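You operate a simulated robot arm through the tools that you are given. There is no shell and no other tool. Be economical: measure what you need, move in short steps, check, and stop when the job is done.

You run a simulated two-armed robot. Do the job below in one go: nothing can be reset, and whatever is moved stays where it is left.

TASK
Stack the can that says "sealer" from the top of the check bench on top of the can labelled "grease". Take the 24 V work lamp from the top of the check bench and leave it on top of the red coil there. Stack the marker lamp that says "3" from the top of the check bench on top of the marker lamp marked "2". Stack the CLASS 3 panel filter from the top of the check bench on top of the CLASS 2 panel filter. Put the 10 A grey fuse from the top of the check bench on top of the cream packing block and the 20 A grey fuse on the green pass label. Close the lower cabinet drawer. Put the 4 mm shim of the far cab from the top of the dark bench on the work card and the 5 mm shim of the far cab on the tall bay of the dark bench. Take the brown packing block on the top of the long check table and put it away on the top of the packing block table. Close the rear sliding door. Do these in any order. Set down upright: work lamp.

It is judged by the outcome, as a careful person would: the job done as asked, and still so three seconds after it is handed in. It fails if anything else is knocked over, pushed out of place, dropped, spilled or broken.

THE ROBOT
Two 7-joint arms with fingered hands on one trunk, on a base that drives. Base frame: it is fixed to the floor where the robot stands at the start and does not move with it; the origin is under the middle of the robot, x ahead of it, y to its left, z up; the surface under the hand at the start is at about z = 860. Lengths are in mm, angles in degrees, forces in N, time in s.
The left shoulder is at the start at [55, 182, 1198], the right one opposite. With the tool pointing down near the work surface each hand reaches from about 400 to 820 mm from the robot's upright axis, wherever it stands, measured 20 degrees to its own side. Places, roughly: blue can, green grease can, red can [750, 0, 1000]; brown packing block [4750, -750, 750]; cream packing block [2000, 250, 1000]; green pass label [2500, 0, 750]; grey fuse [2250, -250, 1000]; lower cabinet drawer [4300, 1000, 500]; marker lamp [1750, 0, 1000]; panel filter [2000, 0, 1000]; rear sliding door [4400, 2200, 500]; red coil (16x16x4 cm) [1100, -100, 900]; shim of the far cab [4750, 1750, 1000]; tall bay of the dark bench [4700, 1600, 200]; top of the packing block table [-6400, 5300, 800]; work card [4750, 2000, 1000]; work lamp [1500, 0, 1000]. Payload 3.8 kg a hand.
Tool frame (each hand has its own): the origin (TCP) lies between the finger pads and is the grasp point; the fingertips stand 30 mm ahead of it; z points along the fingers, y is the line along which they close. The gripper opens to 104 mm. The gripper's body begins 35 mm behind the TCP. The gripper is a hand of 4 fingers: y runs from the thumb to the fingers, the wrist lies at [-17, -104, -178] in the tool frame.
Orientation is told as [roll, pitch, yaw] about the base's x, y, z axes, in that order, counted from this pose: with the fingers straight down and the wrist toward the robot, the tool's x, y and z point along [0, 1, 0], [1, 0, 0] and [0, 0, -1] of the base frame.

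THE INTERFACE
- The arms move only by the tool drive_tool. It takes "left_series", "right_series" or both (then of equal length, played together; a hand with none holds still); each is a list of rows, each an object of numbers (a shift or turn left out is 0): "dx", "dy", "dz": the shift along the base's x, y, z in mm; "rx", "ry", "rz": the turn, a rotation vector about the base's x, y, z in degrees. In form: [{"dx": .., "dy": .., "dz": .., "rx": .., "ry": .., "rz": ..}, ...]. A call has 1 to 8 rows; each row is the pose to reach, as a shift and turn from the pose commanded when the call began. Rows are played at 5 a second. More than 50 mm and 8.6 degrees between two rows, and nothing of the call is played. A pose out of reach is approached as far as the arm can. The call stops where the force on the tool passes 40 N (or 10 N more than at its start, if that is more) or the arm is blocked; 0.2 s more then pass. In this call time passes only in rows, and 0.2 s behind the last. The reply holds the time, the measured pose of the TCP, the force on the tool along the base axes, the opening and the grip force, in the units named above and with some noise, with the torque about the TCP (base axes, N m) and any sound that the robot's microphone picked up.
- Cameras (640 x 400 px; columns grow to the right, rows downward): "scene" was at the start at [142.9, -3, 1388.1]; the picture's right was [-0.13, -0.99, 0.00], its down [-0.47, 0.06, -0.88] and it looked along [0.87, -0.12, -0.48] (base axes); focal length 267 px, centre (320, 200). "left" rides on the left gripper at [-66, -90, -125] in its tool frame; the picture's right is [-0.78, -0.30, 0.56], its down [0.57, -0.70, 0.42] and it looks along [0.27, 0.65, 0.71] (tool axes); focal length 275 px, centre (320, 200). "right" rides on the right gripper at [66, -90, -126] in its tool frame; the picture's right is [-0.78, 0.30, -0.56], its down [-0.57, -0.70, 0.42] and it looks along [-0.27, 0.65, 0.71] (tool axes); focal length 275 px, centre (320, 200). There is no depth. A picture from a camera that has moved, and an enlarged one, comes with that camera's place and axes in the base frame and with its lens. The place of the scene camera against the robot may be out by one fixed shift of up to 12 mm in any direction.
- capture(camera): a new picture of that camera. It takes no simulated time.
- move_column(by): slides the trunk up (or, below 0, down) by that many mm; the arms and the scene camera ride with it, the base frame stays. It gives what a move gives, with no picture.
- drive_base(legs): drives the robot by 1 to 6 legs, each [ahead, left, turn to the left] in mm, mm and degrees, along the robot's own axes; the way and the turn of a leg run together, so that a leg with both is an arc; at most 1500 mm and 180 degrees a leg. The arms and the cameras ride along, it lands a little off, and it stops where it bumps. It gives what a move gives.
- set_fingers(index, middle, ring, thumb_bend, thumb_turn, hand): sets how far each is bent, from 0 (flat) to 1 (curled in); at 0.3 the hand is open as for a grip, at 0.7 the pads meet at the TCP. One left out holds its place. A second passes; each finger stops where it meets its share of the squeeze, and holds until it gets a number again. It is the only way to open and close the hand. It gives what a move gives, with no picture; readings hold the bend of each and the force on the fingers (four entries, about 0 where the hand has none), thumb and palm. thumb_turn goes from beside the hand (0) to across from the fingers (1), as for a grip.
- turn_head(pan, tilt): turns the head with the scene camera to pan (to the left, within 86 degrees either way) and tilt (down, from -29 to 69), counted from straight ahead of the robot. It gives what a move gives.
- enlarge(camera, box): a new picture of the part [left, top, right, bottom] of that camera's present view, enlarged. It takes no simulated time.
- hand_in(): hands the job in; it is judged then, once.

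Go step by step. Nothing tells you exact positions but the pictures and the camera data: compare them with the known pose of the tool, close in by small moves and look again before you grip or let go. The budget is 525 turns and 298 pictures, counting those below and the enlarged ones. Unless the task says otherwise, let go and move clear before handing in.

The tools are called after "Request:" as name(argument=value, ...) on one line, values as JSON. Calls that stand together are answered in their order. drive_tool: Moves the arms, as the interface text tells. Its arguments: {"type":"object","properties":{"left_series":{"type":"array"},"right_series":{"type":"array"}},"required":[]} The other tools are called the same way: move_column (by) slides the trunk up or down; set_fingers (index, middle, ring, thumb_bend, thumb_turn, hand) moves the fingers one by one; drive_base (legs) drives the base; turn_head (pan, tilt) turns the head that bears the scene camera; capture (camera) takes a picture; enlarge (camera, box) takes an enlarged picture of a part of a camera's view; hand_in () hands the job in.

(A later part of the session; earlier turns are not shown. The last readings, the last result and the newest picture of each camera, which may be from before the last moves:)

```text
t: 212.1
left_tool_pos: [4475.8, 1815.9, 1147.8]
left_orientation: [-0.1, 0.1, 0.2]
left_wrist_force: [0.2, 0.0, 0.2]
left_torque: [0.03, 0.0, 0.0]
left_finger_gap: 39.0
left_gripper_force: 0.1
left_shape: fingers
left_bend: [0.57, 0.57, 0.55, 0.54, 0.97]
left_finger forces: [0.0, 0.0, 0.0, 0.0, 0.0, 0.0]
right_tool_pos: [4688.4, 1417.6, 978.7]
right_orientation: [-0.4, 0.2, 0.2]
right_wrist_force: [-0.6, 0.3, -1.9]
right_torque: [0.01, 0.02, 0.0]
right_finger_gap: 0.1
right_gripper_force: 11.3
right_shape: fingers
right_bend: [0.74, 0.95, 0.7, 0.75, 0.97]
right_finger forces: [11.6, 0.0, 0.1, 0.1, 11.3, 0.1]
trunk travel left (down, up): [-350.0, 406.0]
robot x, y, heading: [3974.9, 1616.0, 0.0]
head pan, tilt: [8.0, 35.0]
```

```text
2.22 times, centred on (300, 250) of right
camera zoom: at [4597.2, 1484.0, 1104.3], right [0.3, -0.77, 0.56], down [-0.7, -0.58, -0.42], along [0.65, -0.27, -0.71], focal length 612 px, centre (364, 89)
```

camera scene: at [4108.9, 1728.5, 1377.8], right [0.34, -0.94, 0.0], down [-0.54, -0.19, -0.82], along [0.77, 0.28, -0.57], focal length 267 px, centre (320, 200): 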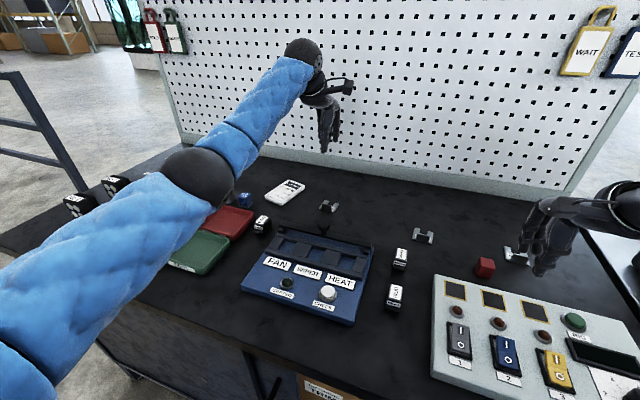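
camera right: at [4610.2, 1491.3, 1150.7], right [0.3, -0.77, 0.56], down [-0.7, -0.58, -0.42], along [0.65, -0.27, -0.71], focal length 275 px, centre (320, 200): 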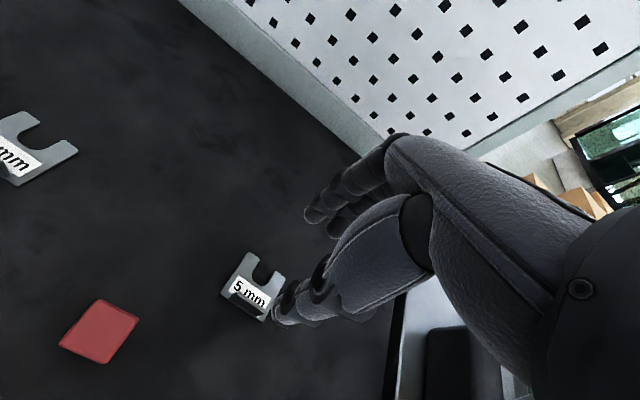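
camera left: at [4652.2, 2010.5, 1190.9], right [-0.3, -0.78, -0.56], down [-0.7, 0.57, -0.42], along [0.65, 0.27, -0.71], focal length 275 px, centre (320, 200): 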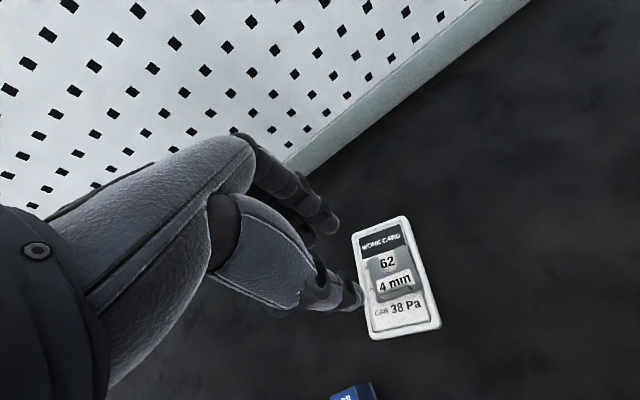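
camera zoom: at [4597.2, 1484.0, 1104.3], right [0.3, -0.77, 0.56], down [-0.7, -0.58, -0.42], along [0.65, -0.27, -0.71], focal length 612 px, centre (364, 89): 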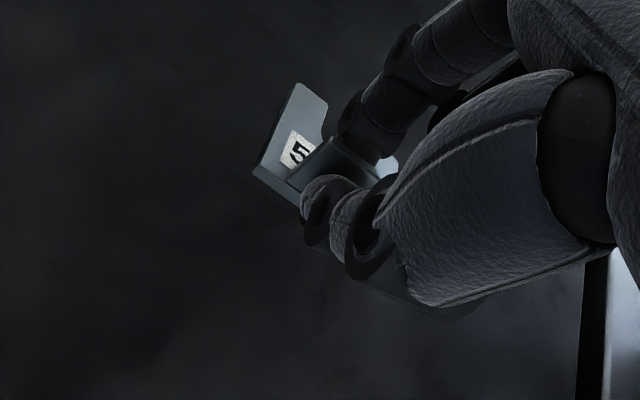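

5 mm shim held. I lift it, pull back, and back the robot off to view the bay.

Request:
drive_tool(right_series=[{"dz": 40}, {"dz": 80}, {"dx": -48, "dz": 80}, {"dx": -96, "dz": 80}, {"dx": -144, "dz": 80}, {"dx": -192, "dz": 80}, {"dx": -240, "dz": 80}])

Request:
drive_base(legs=[[-450, 0, 0]])

Request:
turn_head(pan=0, tilt=40)

Request:
capture(camera="scene")

```text
t: 213.7
left_tool_pos: [4474.9, 1816.9, 1148.8]
left_orientation: [0.0, 0.0, 0.2]
left_wrist_force: [0.1, -0.1, -0.1]
left_torque: [-0.01, -0.03, -0.01]
left_finger_gap: 39.0
left_gripper_force: 0.1
left_shape: fingers
left_bend: [0.57, 0.57, 0.55, 0.54, 0.97]
left_finger forces: [0.0, 0.0, 0.0, 0.0, 0.0, 0.1]
right_tool_pos: [4446.0, 1417.5, 1056.1]
right_orientation: [-0.5, 0.2, 0.3]
right_wrist_force: [0.3, 0.4, -0.4]
right_torque: [-0.01, -0.02, -0.01]
right_finger_gap: 0.1
right_gripper_force: 11.6
right_shape: fingers
right_bend: [0.74, 0.95, 0.7, 0.76, 0.97]
right_finger forces: [11.7, 0.1, 0.0, 0.0, 11.3, 0.0]
trunk travel left (down, up): [-350.0, 406.0]
robot x, y, heading: [3969.0, 1617.8, 0.2]
head pan, tilt: [8.0, 35.0]
```

```text
t: 216.4
left_tool_pos: [4025.0, 1817.7, 1148.3]
left_orientation: [0.1, 0.0, 0.5]
left_wrist_force: [0.2, 0.4, 0.3]
left_torque: [0.03, -0.01, 0.0]
left_finger_gap: 39.1
left_gripper_force: 0.1
left_shape: fingers
left_bend: [0.57, 0.57, 0.55, 0.54, 0.97]
left_finger forces: [0.1, 0.0, 0.0, 0.1, 0.0, 0.1]
right_tool_pos: [3997.5, 1417.4, 1057.7]
right_orientation: [-0.5, 0.2, 0.5]
right_wrist_force: [0.0, -1.0, -1.1]
right_torque: [-0.02, 0.02, -0.01]
right_finger_gap: 0.0
right_gripper_force: 11.5
right_shape: fingers
right_bend: [0.74, 0.95, 0.7, 0.76, 0.97]
right_finger forces: [11.7, 0.1, 0.1, 0.0, 11.3, 0.1]
trunk travel left (down, up): [-350.0, 406.0]
robot x, y, heading: [3520.5, 1613.6, 0.5]
head pan, tilt: [8.0, 35.0]
```

```text
t: 217.1
left_tool_pos: [4025.1, 1817.8, 1146.9]
left_orientation: [0.0, 0.1, 0.5]
left_wrist_force: [0.0, -0.5, 0.7]
left_torque: [0.04, -0.02, -0.04]
left_finger_gap: 38.9
left_gripper_force: 0.1
left_shape: fingers
left_bend: [0.57, 0.57, 0.55, 0.54, 0.97]
left_finger forces: [0.0, 0.1, 0.1, 0.0, 0.0, 0.1]
right_tool_pos: [3999.2, 1417.2, 1056.6]
right_orientation: [-0.4, 0.1, 0.5]
right_wrist_force: [-0.3, 0.0, -0.8]
right_torque: [-0.02, 0.0, -0.06]
right_finger_gap: 0.3
right_gripper_force: 11.6
right_shape: fingers
right_bend: [0.74, 0.95, 0.7, 0.76, 0.97]
right_finger forces: [11.7, 0.0, 0.0, 0.0, 11.4, 0.0]
trunk travel left (down, up): [-350.0, 406.0]
robot x, y, heading: [3523.9, 1616.6, 0.6]
head pan, tilt: [0.0, 40.0]
```

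```text
101 pictures are left
camera scene: at [3661.8, 1626.2, 1370.3], right [0.01, -1.0, 0.0], down [-0.64, 0.0, -0.77], along [0.77, 0.01, -0.64], focal length 267 px, centre (320, 200)
```

scene: 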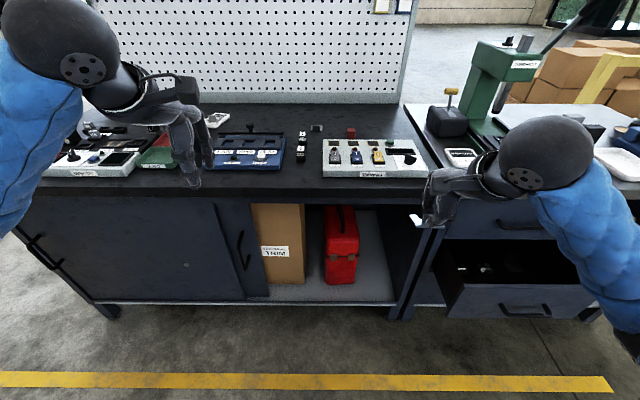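

I see the bay opening (right of the red case) and the rear door half behind the front one. I lower the trunk and hand to reach into the bay.

Request:
move_column(by=-345)

Request:
drive_tool(right_series=[{"dy": -8, "dz": -48}, {"dy": -16, "dz": -96}, {"dy": -24, "dz": -144}, {"dy": -32, "dz": -192}, {"dy": -40, "dz": -240}, {"dy": -45, "dz": -288}, {"dy": -45, "dz": -336}, {"dy": -45, "dz": -370}])

Request:
turn_head(pan=-10, tilt=30)

Request:
capture(camera="scene")

Request:
capture(camera="right")

```text
t: 220.5
left_tool_pos: [4026.6, 1816.2, 803.5]
left_orientation: [0.0, 0.1, 0.4]
left_wrist_force: [0.3, 0.1, -0.5]
left_torque: [-0.02, -0.01, 0.01]
left_finger_gap: 39.1
left_gripper_force: 0.0
left_shape: fingers
left_bend: [0.57, 0.57, 0.55, 0.54, 0.97]
left_finger forces: [0.0, 0.0, 0.0, 0.1, 0.0, 0.0]
right_tool_pos: [4033.3, 1418.4, 639.7]
right_orientation: [-0.4, 11.8, 0.6]
right_wrist_force: [-0.5, -0.2, 0.1]
right_torque: [0.02, 0.01, -0.02]
right_finger_gap: 0.0
right_gripper_force: 11.5
right_shape: fingers
right_bend: [0.74, 0.95, 0.7, 0.76, 0.97]
right_finger forces: [11.7, 0.0, 0.0, 0.0, 11.3, 0.1]
trunk travel left (down, up): [-5.0, 751.0]
robot x, y, heading: [3523.5, 1613.5, 0.4]
head pan, tilt: [0.0, 40.0]
```

```text
t: 222.3
left_tool_pos: [4026.2, 1816.8, 802.0]
left_orientation: [-0.1, 0.2, 0.6]
left_wrist_force: [-0.7, 0.4, 0.5]
left_torque: [0.04, -0.02, -0.01]
left_finger_gap: 39.1
left_gripper_force: 0.0
left_shape: fingers
left_bend: [0.57, 0.57, 0.55, 0.54, 0.97]
left_finger forces: [0.0, 0.1, 0.0, 0.0, 0.0, 0.1]
right_tool_pos: [4030.6, 1372.9, 269.3]
right_orientation: [-0.5, 11.7, 0.6]
right_wrist_force: [-0.1, -0.2, -1.8]
right_torque: [0.04, 0.0, 0.02]
right_finger_gap: 0.0
right_gripper_force: 11.5
right_shape: fingers
right_bend: [0.74, 0.95, 0.7, 0.76, 0.97]
right_finger forces: [11.8, 0.0, 0.0, 0.0, 11.3, 0.0]
trunk travel left (down, up): [-5.0, 751.0]
robot x, y, heading: [3524.3, 1616.8, 0.3]
head pan, tilt: [0.0, 40.0]
```

```text
t: 223.0
left_tool_pos: [4026.2, 1817.3, 802.1]
left_orientation: [0.0, 0.1, 0.5]
left_wrist_force: [-0.2, 0.1, -0.7]
left_torque: [-0.02, -0.01, -0.03]
left_finger_gap: 38.7
left_gripper_force: 0.0
left_shape: fingers
left_bend: [0.57, 0.57, 0.55, 0.54, 0.97]
left_finger forces: [0.0, 0.1, 0.1, 0.0, 0.0, 0.0]
right_tool_pos: [4031.1, 1373.2, 270.0]
right_orientation: [-0.3, 11.8, 0.5]
right_wrist_force: [-0.5, -0.2, -1.0]
right_torque: [0.01, 0.01, 0.0]
right_finger_gap: 0.0
right_gripper_force: 11.7
right_shape: fingers
right_bend: [0.74, 0.95, 0.7, 0.76, 0.97]
right_finger forces: [11.9, 0.0, 0.1, 0.1, 11.3, 0.0]
trunk travel left (down, up): [-5.0, 751.0]
robot x, y, heading: [3522.2, 1618.5, 0.3]
head pan, tilt: [-10.0, 30.0]
```

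```text
100 pictures are left
camera scene: at [3846.3, 1611.8, 1024.8], right [-0.17, -0.99, 0.0], down [-0.49, 0.08, -0.87], along [0.85, -0.14, -0.5], focal length 267 px, centre (320, 200)
```

scene: 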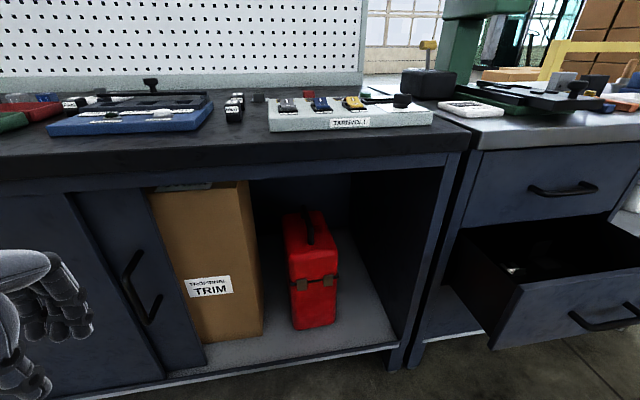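

```text
99 pictures are left
camera right: at [3966.7, 1438.3, 411.7], right [0.41, -0.77, 0.49], down [-0.77, -0.58, -0.27], along [0.49, -0.27, -0.83], focal length 275 px, centre (320, 200)
```

right: 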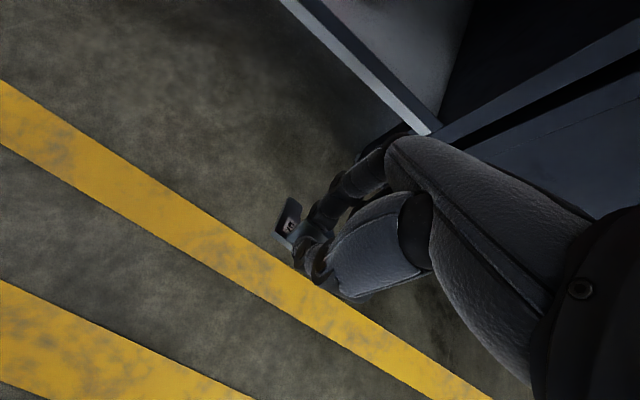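

Lowering made the torso lean forward and the hand pitch 12°. I level the hand, raise it slightly, and drive part way in.

Request:
drive_tool(right_series=[{"dz": 20, "ry": -4}, {"dz": 40, "ry": -8}, {"dz": 60, "ry": -11.7}])

Request:
drive_base(legs=[[250, 0, 0]])

Request:
capture(camera="right")

Request:
turn_head(pan=-20, tilt=45)

Request:
capture(camera="scene")

```text
t: 223.8
left_tool_pos: [4026.2, 1816.7, 803.2]
left_orientation: [0.0, 0.2, 0.4]
left_wrist_force: [0.2, -0.3, -0.3]
left_torque: [-0.02, -0.02, 0.01]
left_finger_gap: 39.0
left_gripper_force: 0.1
left_shape: fingers
left_bend: [0.57, 0.57, 0.55, 0.54, 0.97]
left_finger forces: [0.0, 0.0, 0.1, 0.1, 0.1, 0.0]
right_tool_pos: [4033.8, 1371.6, 331.2]
right_orientation: [-0.5, 0.1, 0.5]
right_wrist_force: [0.2, 0.4, -0.7]
right_torque: [0.02, 0.05, -0.04]
right_finger_gap: 0.0
right_gripper_force: 11.6
right_shape: fingers
right_bend: [0.74, 0.95, 0.7, 0.76, 0.97]
right_finger forces: [11.9, 0.0, 0.0, 0.0, 11.5, 0.0]
trunk travel left (down, up): [-5.0, 751.0]
robot x, y, heading: [3525.8, 1615.4, 0.6]
head pan, tilt: [-10.0, 30.0]
```

```text
t: 225.6
left_tool_pos: [4253.3, 1819.6, 800.1]
left_orientation: [0.8, 0.9, -0.3]
left_wrist_force: [-16.4, 1.0, -0.3]
left_torque: [-0.06, -0.63, 0.21]
left_finger_gap: 39.1
left_gripper_force: 8.1
left_shape: fingers
left_bend: [0.57, 0.61, 0.55, 0.54, 0.97]
left_finger forces: [0.0, 16.2, 0.1, 0.0, 0.1, 0.1]
right_tool_pos: [4266.3, 1375.5, 331.1]
right_orientation: [-0.6, 0.1, 0.6]
right_wrist_force: [0.7, -0.3, -0.6]
right_torque: [-0.01, -0.01, -0.04]
right_finger_gap: 0.0
right_gripper_force: 11.9
right_shape: fingers
right_bend: [0.74, 0.95, 0.7, 0.76, 0.97]
right_finger forces: [11.9, 0.1, 0.1, 0.1, 11.5, 0.0]
trunk travel left (down, up): [-5.0, 751.0]
robot x, y, heading: [3759.8, 1613.5, 0.5]
head pan, tilt: [-10.0, 30.0]
stopped in leg 1: the force on the tool passed its limit at 61 N (the readings are from after the stop); the commanded pose is now the measured one
```

```text
98 pictures are left
camera right: at [4175.2, 1440.0, 456.0], right [0.31, -0.77, 0.56], down [-0.7, -0.58, -0.42], along [0.65, -0.27, -0.71], focal length 275 px, centre (320, 200)
```

right: 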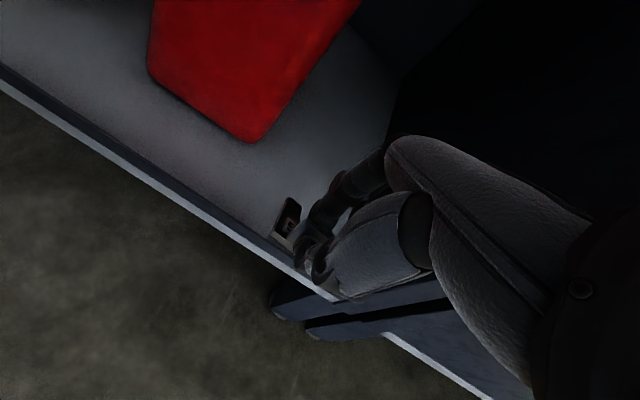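

```text
t: 226.3
left_tool_pos: [4253.5, 1819.1, 800.8]
left_orientation: [0.7, 0.8, -0.3]
left_wrist_force: [-22.0, 2.1, -2.6]
left_torque: [-0.08, -0.79, 0.31]
left_finger_gap: 39.3
left_gripper_force: 11.1
left_shape: fingers
left_bend: [0.57, 0.62, 0.55, 0.54, 0.97]
left_finger forces: [0.0, 22.4, 0.0, 0.1, 0.0, 0.0]
right_tool_pos: [4267.3, 1374.9, 331.3]
right_orientation: [-0.7, 0.1, 0.6]
right_wrist_force: [-0.1, 0.6, -1.1]
right_torque: [-0.04, 0.04, 0.02]
right_finger_gap: 0.3
right_gripper_force: 11.5
right_shape: fingers
right_bend: [0.74, 0.95, 0.7, 0.76, 0.97]
right_finger forces: [12.0, 0.1, 0.0, 0.0, 11.6, 0.1]
trunk travel left (down, up): [-5.0, 751.0]
robot x, y, heading: [3760.5, 1616.3, 0.4]
head pan, tilt: [-20.0, 45.0]
```

```text
97 pictures are left
camera scene: at [4066.2, 1602.0, 1002.9], right [-0.33, -0.94, 0.0], down [-0.67, 0.24, -0.71], along [0.67, -0.24, -0.71], focal length 267 px, centre (320, 200)
```

scene: 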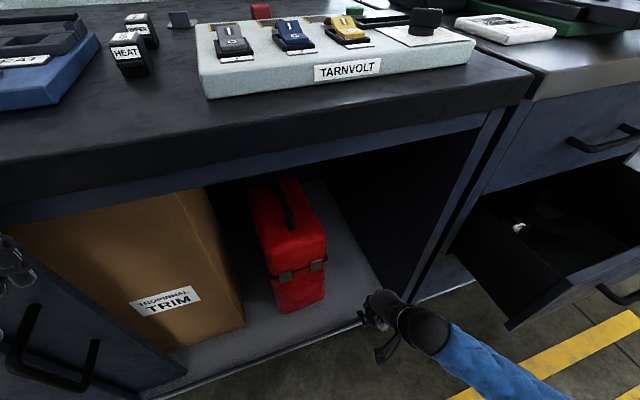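

The left hand touched the bench front; I pull it back at once.

Request:
drive_tool(left_series=[{"dx": -20}, {"dx": -60}, {"dx": -100}, {"dx": -140}, {"dx": -180}, {"dx": -220, "dz": 10}])

Request:
turn_head(pan=15, tilt=25)

Request:
capture(camera="scene")

```text
t: 227.8
left_tool_pos: [4030.6, 1787.0, 905.0]
left_orientation: [0.6, 1.0, -0.2]
left_wrist_force: [-0.6, -0.5, 0.3]
left_torque: [-0.01, -0.03, 0.01]
left_finger_gap: 39.4
left_gripper_force: 0.0
left_shape: fingers
left_bend: [0.57, 0.57, 0.55, 0.54, 0.97]
left_finger forces: [0.1, 0.0, 0.0, 0.0, 0.1, 0.0]
left hand out of reach, approached as far as the arm can: row 1, 2, 3, 4, 5, 6
right_tool_pos: [4266.8, 1374.1, 331.2]
right_orientation: [-0.5, 0.1, 0.6]
right_wrist_force: [0.7, 0.0, -0.8]
right_torque: [-0.02, 0.03, 0.0]
right_finger_gap: 0.1
right_gripper_force: 11.7
right_shape: fingers
right_bend: [0.74, 0.95, 0.7, 0.76, 0.97]
right_finger forces: [11.9, 0.0, 0.0, 0.0, 11.4, 0.0]
trunk travel left (down, up): [-5.0, 751.0]
robot x, y, heading: [3758.8, 1616.9, 0.5]
head pan, tilt: [-20.0, 45.0]
```

```text
t: 228.8
left_tool_pos: [4033.3, 1785.0, 905.4]
left_orientation: [0.8, 1.1, -0.1]
left_wrist_force: [0.9, -0.2, 0.2]
left_torque: [0.02, 0.03, -0.03]
left_finger_gap: 39.3
left_gripper_force: 0.0
left_shape: fingers
left_bend: [0.57, 0.57, 0.55, 0.54, 0.97]
left_finger forces: [0.1, 0.0, 0.0, 0.0, 0.0, 0.1]
right_tool_pos: [4267.3, 1373.9, 330.6]
right_orientation: [-0.5, 0.3, 0.6]
right_wrist_force: [0.3, 1.2, -0.6]
right_torque: [-0.02, 0.04, 0.01]
right_finger_gap: 0.0
right_gripper_force: 11.7
right_shape: fingers
right_bend: [0.74, 0.95, 0.7, 0.76, 0.97]
right_finger forces: [11.9, 0.0, 0.1, 0.1, 11.5, 0.0]
trunk travel left (down, up): [-5.0, 751.0]
robot x, y, heading: [3758.3, 1616.8, 0.7]
head pan, tilt: [15.0, 25.0]
```

```text
96 pictures are left
camera scene: at [4080.2, 1653.5, 1032.8], right [0.27, -0.96, 0.0], down [-0.41, -0.11, -0.91], along [0.87, 0.24, -0.42], focal length 267 px, centre (320, 200)
```

scene: 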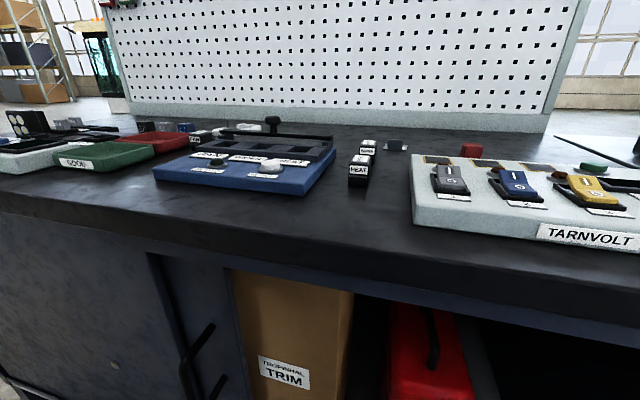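

Nothing was disturbed. The bay floor is at about z 171 with its front edge at x ≈ 4321. I extend the right arm into the bay.

Request:
drive_tool(right_series=[{"dx": 45, "dy": -3}, {"dx": 90, "dy": -6}, {"dx": 135, "dy": -9}, {"dx": 172, "dy": -10}])

Request:
capture(camera="right")

Request:
turn_head(pan=-25, tilt=48)

Request:
capture(camera="scene")

```text
t: 229.8
left_tool_pos: [4031.3, 1786.2, 905.4]
left_orientation: [0.7, 1.0, -0.2]
left_wrist_force: [0.3, 0.7, -0.5]
left_torque: [0.03, 0.0, 0.02]
left_finger_gap: 39.2
left_gripper_force: 0.0
left_shape: fingers
left_bend: [0.57, 0.57, 0.55, 0.54, 0.97]
left_finger forces: [0.0, 0.0, 0.0, 0.1, 0.0, 0.1]
right_tool_pos: [4439.5, 1364.5, 329.6]
right_orientation: [-0.5, 0.1, 0.6]
right_wrist_force: [-0.1, 0.0, -1.0]
right_torque: [-0.01, 0.01, 0.0]
right_finger_gap: 0.2
right_gripper_force: 11.4
right_shape: fingers
right_bend: [0.73, 0.95, 0.7, 0.77, 0.97]
right_finger forces: [12.1, 0.0, 0.1, 0.0, 11.6, 0.0]
trunk travel left (down, up): [-5.0, 751.0]
robot x, y, heading: [3755.9, 1612.7, 0.5]
head pan, tilt: [15.0, 25.0]
```

```text
95 pictures are left
camera right: at [4347.6, 1430.1, 455.0], right [0.31, -0.77, 0.56], down [-0.7, -0.58, -0.42], along [0.65, -0.26, -0.71], focal length 275 px, centre (320, 200)
```

right: 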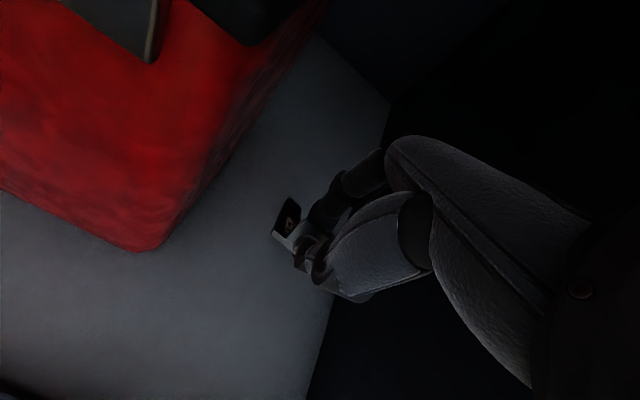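

```text
t: 230.8
left_tool_pos: [4031.5, 1785.4, 903.8]
left_orientation: [0.7, 1.0, -0.2]
left_wrist_force: [0.7, -0.9, -0.7]
left_torque: [0.03, 0.02, -0.01]
left_finger_gap: 39.5
left_gripper_force: 0.0
left_shape: fingers
left_bend: [0.57, 0.57, 0.55, 0.54, 0.97]
left_finger forces: [0.0, 0.1, 0.0, 0.1, 0.0, 0.0]
right_tool_pos: [4439.4, 1364.9, 329.7]
right_orientation: [-0.4, 0.1, 0.5]
right_wrist_force: [1.4, -0.7, -0.2]
right_torque: [-0.02, 0.01, 0.04]
right_finger_gap: 0.0
right_gripper_force: 11.5
right_shape: fingers
right_bend: [0.73, 0.95, 0.7, 0.77, 0.97]
right_finger forces: [12.0, 0.1, 0.0, 0.0, 11.7, 0.0]
trunk travel left (down, up): [-5.0, 751.0]
robot x, y, heading: [3763.1, 1619.1, 0.4]
head pan, tilt: [-25.0, 48.0]
```

```text
94 pictures are left
camera scene: at [4063.2, 1596.3, 998.1], right [-0.41, -0.91, 0.0], down [-0.68, 0.31, -0.67], along [0.61, -0.28, -0.74], focal length 267 px, centre (320, 200)
```

scene: 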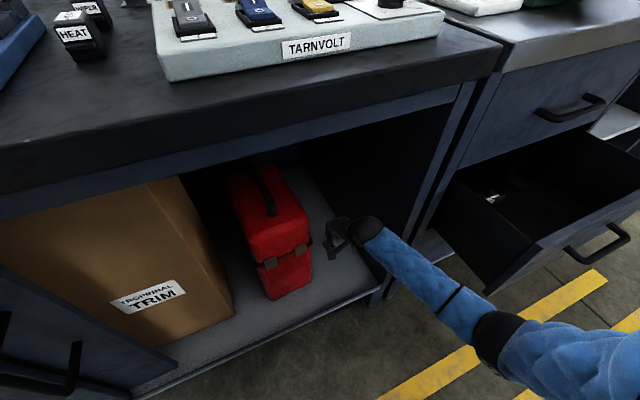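

The arm fits. I lower the shim to the bay floor.

Request:
drive_tool(right_series=[{"dz": -40}, {"dz": -80}, {"dz": -105}])

Request:
drive_tool(right_series=[{"dz": -5}, {"dz": -9}, {"dz": -13}, {"dz": -17}, {"dz": -21}, {"dz": -25}])

Request:
capture(camera="right")

```text
t: 231.6
left_tool_pos: [4031.1, 1786.6, 905.8]
left_orientation: [0.7, 1.0, -0.2]
left_wrist_force: [-0.7, 0.9, -0.6]
left_torque: [-0.01, -0.01, -0.01]
left_finger_gap: 39.1
left_gripper_force: 0.2
left_shape: fingers
left_bend: [0.57, 0.57, 0.55, 0.54, 0.97]
left_finger forces: [0.0, 0.1, 0.0, 0.0, 0.0, 0.0]
right_tool_pos: [4438.0, 1365.3, 224.3]
right_orientation: [-0.5, -0.1, 0.6]
right_wrist_force: [0.6, 0.0, 0.4]
right_torque: [0.01, -0.01, 0.02]
right_finger_gap: 0.2
right_gripper_force: 12.2
right_shape: fingers
right_bend: [0.74, 0.95, 0.7, 0.77, 0.97]
right_finger forces: [11.9, 0.0, 0.0, 0.0, 11.8, 0.1]
trunk travel left (down, up): [-5.0, 751.0]
robot x, y, heading: [3755.6, 1617.0, 0.5]
head pan, tilt: [-25.0, 48.0]
```

```text
t: 232.9
left_tool_pos: [4028.7, 1787.5, 905.7]
left_orientation: [0.6, 0.9, -0.1]
left_wrist_force: [-0.7, 0.5, 0.6]
left_torque: [-0.02, 0.01, -0.01]
left_finger_gap: 39.6
left_gripper_force: 0.1
left_shape: fingers
left_bend: [0.57, 0.57, 0.55, 0.54, 0.97]
left_finger forces: [0.1, 0.1, 0.0, 0.0, 0.0, 0.0]
right_tool_pos: [4447.9, 1366.6, 212.5]
right_orientation: [-0.3, -1.2, 0.6]
right_wrist_force: [-6.4, 0.4, 22.3]
right_torque: [0.26, -0.05, 0.08]
right_finger_gap: 0.0
right_gripper_force: 24.4
right_shape: fingers
right_bend: [0.75, 0.95, 0.7, 0.76, 0.96]
right_finger forces: [29.0, 0.1, 0.0, 0.1, 20.0, 0.0]
trunk travel left (down, up): [-5.0, 751.0]
robot x, y, heading: [3759.0, 1619.7, 0.4]
head pan, tilt: [-25.0, 48.0]
stopped in row 6 (right hand): the force on the tool passed its limit at 43 N (the readings are from after the stop); the commanded pose is now the measured one
```

```text
93 pictures are left
camera right: at [4353.6, 1430.7, 335.8], right [0.29, -0.77, 0.57], down [-0.69, -0.58, -0.44], along [0.67, -0.26, -0.7], focal length 275 px, centre (320, 200)
```

right: 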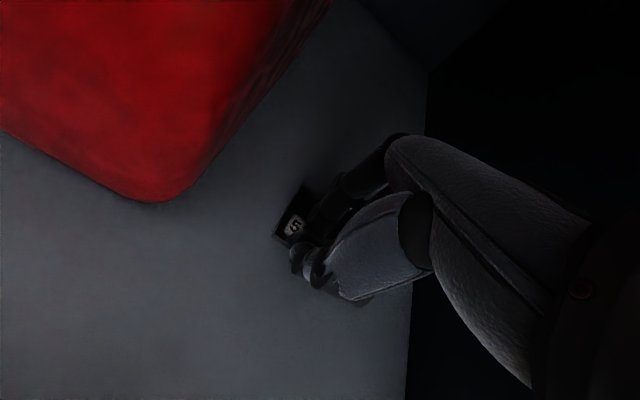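

Contact. I ease up, release in stages and retreat upward.

Request:
drive_tool(right_series=[{"dz": 3}])

Request:
set_fingers(hand="right", index=0.66, middle=0.66, ring=0.6, thumb_bend=0.64)

Request:
drive_tool(right_series=[{"dz": 4}, {"dz": 9}])

Request:
set_fingers(hand="right", index=0.55, middle=0.55, ring=0.5, thumb_bend=0.54)

Request:
drive_tool(right_series=[{"dz": 20}, {"dz": 60}, {"dz": 105}])

Request:
capture(camera="right")

```text
t: 233.3
left_tool_pos: [4030.8, 1786.4, 905.7]
left_orientation: [0.7, 0.8, -0.2]
left_wrist_force: [-0.2, 0.3, 0.4]
left_torque: [-0.02, 0.02, -0.02]
left_finger_gap: 39.1
left_gripper_force: 0.0
left_shape: fingers
left_bend: [0.57, 0.57, 0.55, 0.54, 0.97]
left_finger forces: [0.0, 0.0, 0.0, 0.0, 0.0, 0.0]
right_tool_pos: [4446.7, 1365.4, 212.8]
right_orientation: [-0.4, -1.0, 0.6]
right_wrist_force: [1.5, 0.4, 16.2]
right_torque: [0.16, -0.23, 0.04]
right_finger_gap: 0.1
right_gripper_force: 24.8
right_shape: fingers
right_bend: [0.75, 0.95, 0.7, 0.76, 0.96]
right_finger forces: [33.9, 0.0, 0.0, 0.0, 14.8, 0.0]
trunk travel left (down, up): [-5.0, 751.0]
robot x, y, heading: [3759.3, 1615.6, 0.7]
head pan, tilt: [-25.0, 48.0]
```

```text
t: 234.3
left_tool_pos: [4029.2, 1787.1, 905.3]
left_orientation: [0.6, 0.8, -0.2]
left_wrist_force: [0.5, -0.3, -0.4]
left_torque: [0.02, -0.01, 0.0]
left_finger_gap: 39.3
left_gripper_force: 0.1
left_shape: fingers
left_bend: [0.57, 0.57, 0.55, 0.54, 0.97]
left_finger forces: [0.0, 0.0, 0.1, 0.0, 0.1, 0.0]
right_tool_pos: [4447.7, 1365.6, 215.6]
right_orientation: [-0.4, -1.2, 0.6]
right_wrist_force: [0.5, -0.2, 29.5]
right_torque: [0.11, -0.14, -0.02]
right_finger_gap: 10.2
right_gripper_force: 16.2
right_shape: fingers
right_bend: [0.71, 0.83, 0.6, 0.64, 0.97]
right_finger forces: [22.6, 10.3, 0.0, 0.0, 0.0, 0.0]
trunk travel left (down, up): [-5.0, 751.0]
robot x, y, heading: [3758.7, 1617.7, 0.4]
head pan, tilt: [-25.0, 48.0]
```

```text
t: 234.9
left_tool_pos: [4030.6, 1786.8, 905.2]
left_orientation: [0.8, 0.9, -0.2]
left_wrist_force: [-0.1, 0.5, 0.4]
left_torque: [0.02, 0.01, -0.02]
left_finger_gap: 39.6
left_gripper_force: 0.0
left_shape: fingers
left_bend: [0.57, 0.57, 0.55, 0.54, 0.97]
left_finger forces: [0.0, 0.0, 0.1, 0.0, 0.0, 0.0]
right_tool_pos: [4443.2, 1365.2, 218.3]
right_orientation: [-0.4, -0.4, 0.5]
right_wrist_force: [1.9, 0.9, 10.0]
right_torque: [-0.14, -0.07, -0.02]
right_finger_gap: 16.3
right_gripper_force: 5.9
right_shape: fingers
right_bend: [0.65, 0.81, 0.6, 0.64, 0.97]
right_finger forces: [1.1, 10.4, 0.0, 0.0, 0.0, 0.1]
trunk travel left (down, up): [-5.0, 751.0]
robot x, y, heading: [3756.5, 1620.6, 0.4]
head pan, tilt: [-25.0, 48.0]
```

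```text
t: 235.9
left_tool_pos: [4030.3, 1786.0, 904.7]
left_orientation: [0.8, 0.9, -0.2]
left_wrist_force: [-0.3, 0.7, 0.5]
left_torque: [0.01, -0.01, 0.02]
left_finger_gap: 39.2
left_gripper_force: 0.0
left_shape: fingers
left_bend: [0.57, 0.57, 0.55, 0.54, 0.97]
left_finger forces: [0.1, 0.1, 0.1, 0.1, 0.0, 0.1]
right_tool_pos: [4444.6, 1364.7, 220.0]
right_orientation: [-0.4, -0.6, 0.6]
right_wrist_force: [-3.5, -0.2, 7.4]
right_torque: [-0.07, -0.03, -0.01]
right_finger_gap: 41.5
right_gripper_force: 4.3
right_shape: fingers
right_bend: [0.55, 0.82, 0.5, 0.54, 0.97]
right_finger forces: [0.0, 8.2, 0.1, 0.1, 0.0, 0.0]
trunk travel left (down, up): [-5.0, 751.0]
robot x, y, heading: [3759.2, 1616.2, 0.3]
head pan, tilt: [-25.0, 48.0]
```

```text
t: 236.7
left_tool_pos: [4031.5, 1786.1, 904.6]
left_orientation: [0.7, 1.0, -0.2]
left_wrist_force: [0.1, -0.4, -0.6]
left_torque: [0.02, -0.01, 0.0]
left_finger_gap: 39.3
left_gripper_force: 0.1
left_shape: fingers
left_bend: [0.57, 0.57, 0.55, 0.54, 0.97]
left_finger forces: [0.0, 0.0, 0.0, 0.0, 0.0, 0.1]
right_tool_pos: [4445.5, 1365.0, 325.0]
right_orientation: [-0.2, -0.6, 0.6]
right_wrist_force: [-0.3, -0.7, -0.3]
right_torque: [0.0, 0.02, -0.03]
right_finger_gap: 41.7
right_gripper_force: 0.1
right_shape: fingers
right_bend: [0.55, 0.55, 0.5, 0.54, 0.97]
right_finger forces: [0.0, 0.0, 0.0, 0.0, 0.0, 0.0]
trunk travel left (down, up): [-5.0, 751.0]
robot x, y, heading: [3758.8, 1618.3, 0.4]
head pan, tilt: [-25.0, 48.0]
```

```text
92 pictures are left
camera right: at [4352.1, 1430.5, 450.3], right [0.3, -0.77, 0.57], down [-0.69, -0.58, -0.43], along [0.66, -0.26, -0.71], focal length 275 px, centre (320, 200)
```

right: 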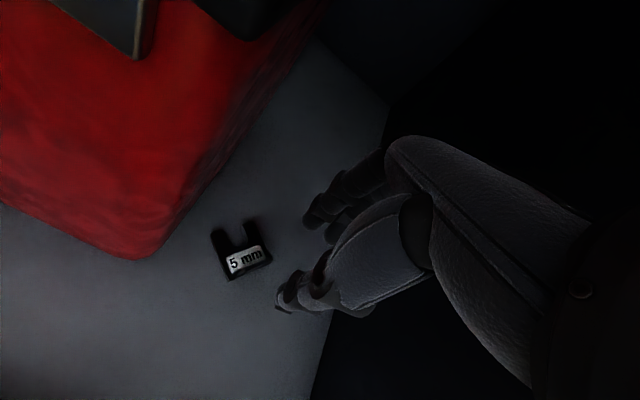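

The 5 mm shim lies in the bay. I withdraw the hand and look at the rear door.

Request:
drive_tool(right_series=[{"dx": -45}, {"dx": -90}, {"dx": -135}, {"dx": -180}, {"dx": -225}])

Request:
drive_base(legs=[[-150, 0, 0]])

Request:
turn_head(pan=10, tilt=35)

Request:
capture(camera="scene")

```text
t: 237.9
left_tool_pos: [4030.5, 1786.9, 904.4]
left_orientation: [0.7, 1.1, -0.1]
left_wrist_force: [-0.2, -0.3, 0.3]
left_torque: [0.03, -0.01, -0.02]
left_finger_gap: 39.3
left_gripper_force: 0.1
left_shape: fingers
left_bend: [0.57, 0.57, 0.55, 0.54, 0.97]
left_finger forces: [0.1, 0.1, 0.1, 0.1, 0.1, 0.1]
right_tool_pos: [4221.0, 1365.6, 325.4]
right_orientation: [-0.5, -0.7, 0.6]
right_wrist_force: [0.1, 0.6, -0.5]
right_torque: [0.03, 0.02, 0.01]
right_finger_gap: 42.2
right_gripper_force: 0.0
right_shape: fingers
right_bend: [0.55, 0.55, 0.5, 0.54, 0.97]
right_finger forces: [0.0, 0.0, 0.0, 0.0, 0.0, 0.0]
trunk travel left (down, up): [-5.0, 751.0]
robot x, y, heading: [3760.0, 1616.9, 0.4]
head pan, tilt: [-25.0, 48.0]
```

```text
t: 239.3
left_tool_pos: [3883.0, 1784.4, 905.6]
left_orientation: [0.7, 1.1, -0.3]
left_wrist_force: [0.4, -0.3, -0.6]
left_torque: [0.02, 0.01, -0.01]
left_finger_gap: 39.3
left_gripper_force: 0.0
left_shape: fingers
left_bend: [0.57, 0.57, 0.55, 0.54, 0.97]
left_finger forces: [0.0, 0.1, 0.0, 0.1, 0.0, 0.0]
right_tool_pos: [4072.3, 1365.6, 326.9]
right_orientation: [-0.4, -0.6, 0.6]
right_wrist_force: [0.2, 0.3, 0.3]
right_torque: [0.01, -0.02, 0.03]
right_finger_gap: 42.4
right_gripper_force: 0.0
right_shape: fingers
right_bend: [0.55, 0.55, 0.5, 0.54, 0.97]
right_finger forces: [0.0, 0.0, 0.0, 0.0, 0.0, 0.0]
trunk travel left (down, up): [-5.0, 751.0]
robot x, y, heading: [3608.7, 1616.5, 0.6]
head pan, tilt: [-25.0, 48.0]
```

```text
t: 240.3
left_tool_pos: [3881.4, 1784.9, 905.2]
left_orientation: [0.7, 1.0, -0.3]
left_wrist_force: [1.0, 0.0, 0.4]
left_torque: [-0.02, 0.01, 0.01]
left_finger_gap: 39.6
left_gripper_force: 0.1
left_shape: fingers
left_bend: [0.57, 0.57, 0.55, 0.54, 0.97]
left_finger forces: [0.0, 0.0, 0.0, 0.1, 0.1, 0.0]
right_tool_pos: [4073.2, 1364.1, 325.9]
right_orientation: [-0.3, -0.6, 0.6]
right_wrist_force: [0.4, -0.6, 0.1]
right_torque: [0.0, 0.0, -0.01]
right_finger_gap: 41.9
right_gripper_force: 0.0
right_shape: fingers
right_bend: [0.55, 0.55, 0.5, 0.54, 0.97]
right_finger forces: [0.0, 0.1, 0.0, 0.0, 0.0, 0.0]
trunk travel left (down, up): [-5.0, 751.0]
robot x, y, heading: [3610.2, 1615.6, 0.6]
head pan, tilt: [10.0, 35.0]
```

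```text
91 pictures are left
camera scene: at [3929.3, 1643.6, 1017.1], right [0.18, -0.98, 0.0], down [-0.56, -0.1, -0.82], along [0.81, 0.15, -0.57], focal length 267 px, centre (320, 200)
```

scene: 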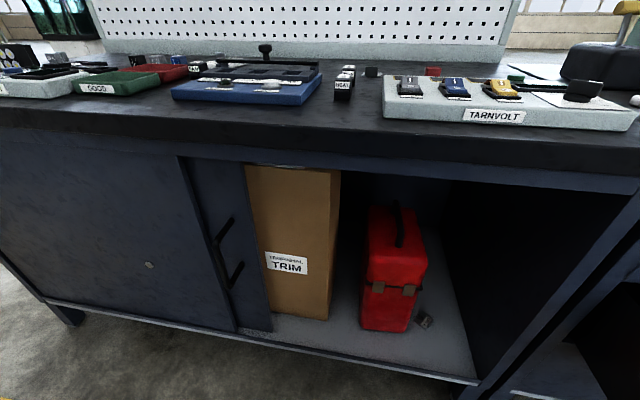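

I see the rear door's vertical bar handle near (4330, 1960, z ≈ 520); it must slide about 600 mm to the right. I'll grip it with the right hand pointing forward. First I raise the trunk somewhat and reorient the hand.

Request:
move_column(by=200)

Request:
drive_tool(right_series=[{"rx": -4.3, "ry": -4.3, "rz": 4.3}, {"rx": -8.6, "ry": -8.6, "rz": 8.6}, {"rx": -12.9, "ry": -12.9, "rz": 12.9}, {"rx": -17.2, "ry": -17.2, "rz": 17.2}, {"rx": -21.5, "ry": -21.5, "rz": 21.5}, {"rx": -25.8, "ry": -25.8, "rz": 25.8}, {"rx": -30.1, "ry": -30.1, "rz": 30.1}, {"rx": -34.4, "ry": -34.4, "rz": 34.4}])

Request:
drive_tool(right_series=[{"rx": -4.3, "ry": -4.3, "rz": 4.3}, {"rx": -8.6, "ry": -8.6, "rz": 8.6}, {"rx": -12.9, "ry": -12.9, "rz": 12.9}, {"rx": -17.2, "ry": -17.2, "rz": 17.2}, {"rx": -21.5, "ry": -21.5, "rz": 21.5}, {"rx": -25.8, "ry": -25.8, "rz": 25.8}, {"rx": -30.1, "ry": -30.1, "rz": 30.1}, {"rx": -34.6, "ry": -34.6, "rz": 34.6}])

Request:
capture(camera="right")

```text
t: 241.9
left_tool_pos: [3877.0, 1784.8, 1072.1]
left_orientation: [0.7, 0.0, -0.9]
left_wrist_force: [-10.7, 15.1, 1.5]
left_torque: [-2.2, -1.28, -2.35]
left_finger_gap: 39.4
left_gripper_force: 0.0
left_shape: fingers
left_bend: [0.57, 0.57, 0.55, 0.54, 0.97]
left_finger forces: [0.0, 0.0, 0.0, 0.0, 0.1, 0.0]
right_tool_pos: [4073.4, 1365.4, 493.7]
right_orientation: [-0.5, -1.3, 0.5]
right_wrist_force: [-0.3, -0.8, -0.4]
right_torque: [-0.05, -0.01, -0.01]
right_finger_gap: 42.0
right_gripper_force: 0.0
right_shape: fingers
right_bend: [0.55, 0.55, 0.5, 0.54, 0.97]
right_finger forces: [0.0, 0.0, 0.0, 0.0, 0.0, 0.0]
trunk travel left (down, up): [-168.0, 588.0]
robot x, y, heading: [3613.1, 1619.6, 0.5]
head pan, tilt: [10.0, 35.0]
stopped: the force on the tool passed its limit at 45 N (the readings are from after the stop); the commanded pose is now the measured one
```

```text
t: 243.7
left_tool_pos: [3878.4, 1785.2, 1071.4]
left_orientation: [0.7, 0.1, -0.7]
left_wrist_force: [-9.5, 32.2, -0.7]
left_torque: [-4.59, -1.26, -4.1]
left_finger_gap: 39.5
left_gripper_force: 0.0
left_shape: fingers
left_bend: [0.57, 0.57, 0.55, 0.54, 0.97]
left_finger forces: [0.0, 0.1, 0.0, 0.0, 0.0, 0.0]
right_tool_pos: [4073.6, 1366.6, 493.8]
right_orientation: [-45.5, -19.8, 46.1]
right_wrist_force: [-0.3, -0.5, -0.9]
right_torque: [0.0, 0.01, 0.01]
right_finger_gap: 41.8
right_gripper_force: 0.0
right_shape: fingers
right_bend: [0.55, 0.55, 0.5, 0.54, 0.97]
right_finger forces: [0.0, 0.1, 0.0, 0.0, 0.0, 0.0]
trunk travel left (down, up): [-168.0, 588.0]
robot x, y, heading: [3610.9, 1618.3, 0.5]
head pan, tilt: [10.0, 35.0]
```

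```text
t: 245.5
left_tool_pos: [3877.7, 1784.6, 1070.7]
left_orientation: [0.7, 0.2, -0.7]
left_wrist_force: [-5.5, 41.6, -1.3]
left_torque: [-5.74, -0.77, -4.66]
left_finger_gap: 39.4
left_gripper_force: 0.0
left_shape: fingers
left_bend: [0.57, 0.57, 0.55, 0.54, 0.97]
left_finger forces: [0.1, 0.0, 0.0, 0.0, 0.0, 0.0]
right_tool_pos: [4072.8, 1365.4, 492.8]
right_orientation: [-90.3, 0.4, 91.1]
right_wrist_force: [-0.2, -0.1, -0.1]
right_torque: [-0.01, 0.01, -0.03]
right_finger_gap: 42.3
right_gripper_force: 0.0
right_shape: fingers
right_bend: [0.55, 0.55, 0.5, 0.54, 0.97]
right_finger forces: [0.0, 0.0, 0.0, 0.0, 0.0, 0.0]
trunk travel left (down, up): [-168.0, 588.0]
robot x, y, heading: [3613.6, 1615.6, 0.5]
head pan, tilt: [10.0, 35.0]
```

```text
90 pictures are left
camera right: at [3947.9, 1272.1, 427.2], right [-0.56, 0.29, 0.77], down [0.43, -0.69, 0.58], along [0.7, 0.66, 0.26], focal length 275 px, centre (320, 200)
```

right: 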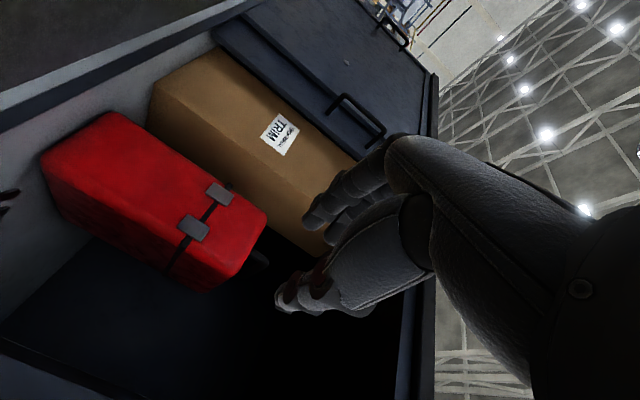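

The left hand is pressing against the robot's own body; I move it outward.

Request:
drive_tool(left_series=[{"dx": 15, "dy": 25}, {"dx": 35, "dy": 55}, {"dx": 65, "dy": 85}, {"dx": 100, "dy": 110}, {"dx": 130, "dy": 140}])

Request:
capture(camera="scene")

```text
t: 246.7
left_tool_pos: [4010.1, 1924.1, 1072.3]
left_orientation: [0.7, 0.3, -0.7]
left_wrist_force: [-0.7, 0.0, 0.2]
left_torque: [0.01, -0.01, 0.02]
left_finger_gap: 39.4
left_gripper_force: 0.1
left_shape: fingers
left_bend: [0.57, 0.57, 0.55, 0.54, 0.97]
left_finger forces: [0.1, 0.0, 0.0, 0.0, 0.1, 0.0]
right_tool_pos: [4073.8, 1365.1, 493.1]
right_orientation: [-90.1, 0.3, 90.9]
right_wrist_force: [0.0, -0.5, -0.2]
right_torque: [0.02, 0.03, 0.0]
right_finger_gap: 42.1
right_gripper_force: 0.0
right_shape: fingers
right_bend: [0.55, 0.55, 0.5, 0.54, 0.97]
right_finger forces: [0.0, 0.0, 0.1, 0.1, 0.0, 0.0]
trunk travel left (down, up): [-168.0, 588.0]
robot x, y, heading: [3607.4, 1614.0, 0.2]
head pan, tilt: [10.0, 35.0]
```

```text
89 pictures are left
camera scene: at [3829.0, 1643.1, 1191.2], right [0.18, -0.98, 0.0], down [-0.56, -0.1, -0.82], along [0.81, 0.15, -0.57], focal length 267 px, centre (320, 200)
```

scene: 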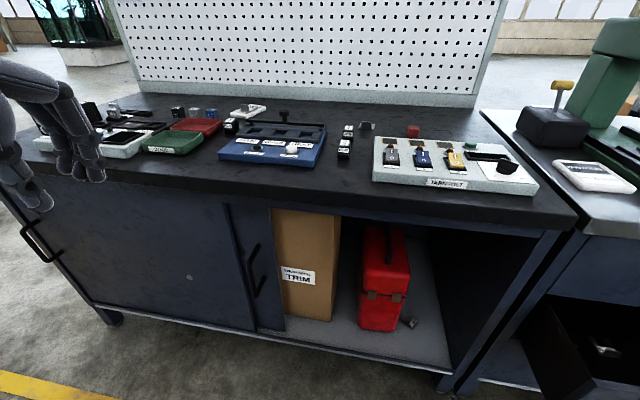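

The handle bar is at about (4285, 1923, 568). I open the hand moderately, align it in front of the bar by driving left.

Request:
set_fingers(hand="right", index=0.4, middle=0.4, ring=0.4, thumb_bend=0.38)

Request:
drive_tool(right_series=[{"dz": 40}, {"dz": 75}])

Request:
drive_base(legs=[[0, 557, 0]])

Request:
capture(camera="right")

Request:
turn_head(pan=-25, tilt=40)

Request:
capture(camera="scene")

```text
t: 247.7
left_tool_pos: [4009.5, 1923.0, 1072.1]
left_orientation: [0.7, 0.1, -0.8]
left_wrist_force: [0.2, 0.1, 0.3]
left_torque: [0.03, 0.01, -0.01]
left_finger_gap: 39.4
left_gripper_force: 0.0
left_shape: fingers
left_bend: [0.57, 0.57, 0.55, 0.54, 0.97]
left_finger forces: [0.1, 0.1, 0.0, 0.0, 0.1, 0.0]
right_tool_pos: [4072.3, 1366.3, 492.2]
right_orientation: [-90.1, 0.3, 90.9]
right_wrist_force: [-1.3, 0.0, 0.6]
right_torque: [0.0, -0.01, 0.0]
right_finger_gap: 81.9
right_gripper_force: 0.0
right_shape: fingers
right_bend: [0.4, 0.4, 0.4, 0.38, 0.97]
right_finger forces: [0.0, 0.0, 0.0, 0.0, 0.1, 0.0]
trunk travel left (down, up): [-168.0, 588.0]
robot x, y, heading: [3610.9, 1614.8, 0.6]
head pan, tilt: [10.0, 35.0]
```

```text
t: 248.3
left_tool_pos: [4010.2, 1922.6, 1073.1]
left_orientation: [0.7, 0.1, -0.7]
left_wrist_force: [-0.1, -0.5, 0.4]
left_torque: [-0.01, 0.01, 0.01]
left_finger_gap: 39.3
left_gripper_force: 0.0
left_shape: fingers
left_bend: [0.57, 0.57, 0.55, 0.54, 0.97]
left_finger forces: [0.0, 0.0, 0.1, 0.0, 0.0, 0.1]
right_tool_pos: [4072.1, 1364.8, 567.9]
right_orientation: [-90.1, 0.3, 90.8]
right_wrist_force: [-0.9, -0.7, 0.1]
right_torque: [0.0, 0.0, 0.0]
right_finger_gap: 81.5
right_gripper_force: 0.0
right_shape: fingers
right_bend: [0.4, 0.4, 0.4, 0.38, 0.97]
right_finger forces: [0.1, 0.1, 0.0, 0.0, 0.0, 0.0]
trunk travel left (down, up): [-168.0, 588.0]
robot x, y, heading: [3609.0, 1616.2, 0.6]
head pan, tilt: [10.0, 35.0]
```

```text
t: 251.5
left_tool_pos: [4003.0, 2475.7, 1072.2]
left_orientation: [0.6, 0.1, -0.6]
left_wrist_force: [-0.8, 0.4, -1.0]
left_torque: [0.0, -0.03, 0.02]
left_finger_gap: 39.2
left_gripper_force: 0.0
left_shape: fingers
left_bend: [0.57, 0.57, 0.55, 0.54, 0.97]
left_finger forces: [0.0, 0.0, 0.0, 0.1, 0.0, 0.0]
right_tool_pos: [4067.0, 1917.3, 568.5]
right_orientation: [-90.1, 0.3, 91.0]
right_wrist_force: [0.0, 0.4, 0.5]
right_torque: [0.02, 0.0, 0.01]
right_finger_gap: 81.3
right_gripper_force: 0.1
right_shape: fingers
right_bend: [0.4, 0.4, 0.4, 0.38, 0.97]
right_finger forces: [0.0, 0.1, 0.0, 0.1, 0.0, 0.0]
trunk travel left (down, up): [-168.0, 588.0]
robot x, y, heading: [3606.6, 2166.6, 0.8]
head pan, tilt: [10.0, 35.0]
```

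```text
88 pictures are left
camera right: at [3942.5, 1823.6, 502.2], right [-0.56, 0.29, 0.77], down [0.43, -0.69, 0.58], along [0.7, 0.66, 0.26], focal length 275 px, centre (320, 200)
```

right: 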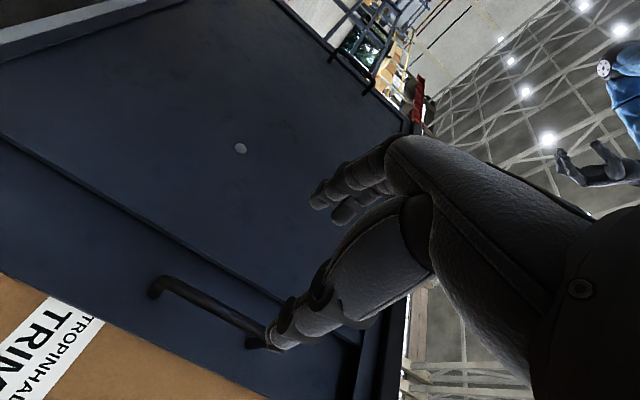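

```text
t: 252.5
left_tool_pos: [4003.7, 2476.0, 1071.9]
left_orientation: [0.8, 0.1, -0.6]
left_wrist_force: [0.8, 0.8, -0.3]
left_torque: [0.02, 0.01, 0.02]
left_finger_gap: 39.0
left_gripper_force: 0.1
left_shape: fingers
left_bend: [0.57, 0.57, 0.55, 0.54, 0.97]
left_finger forces: [0.0, 0.1, 0.0, 0.0, 0.0, 0.0]
right_tool_pos: [4067.2, 1917.1, 567.3]
right_orientation: [-90.1, 0.3, 91.0]
right_wrist_force: [0.7, 0.1, 0.3]
right_torque: [0.0, 0.02, 0.03]
right_finger_gap: 81.8
right_gripper_force: 0.1
right_shape: fingers
right_bend: [0.4, 0.4, 0.4, 0.38, 0.97]
right_finger forces: [0.0, 0.0, 0.0, 0.0, 0.0, 0.0]
trunk travel left (down, up): [-168.0, 588.0]
robot x, y, heading: [3602.0, 2165.6, 0.7]
head pan, tilt: [-25.0, 40.0]
```

```text
87 pictures are left
camera scene: at [3814.6, 2143.0, 1183.7], right [-0.41, -0.91, 0.0], down [-0.59, 0.27, -0.77], along [0.7, -0.32, -0.64], focal length 267 px, centre (320, 200)
```

scene: 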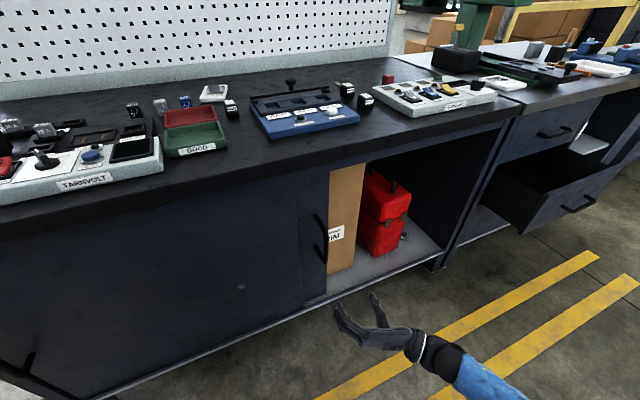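

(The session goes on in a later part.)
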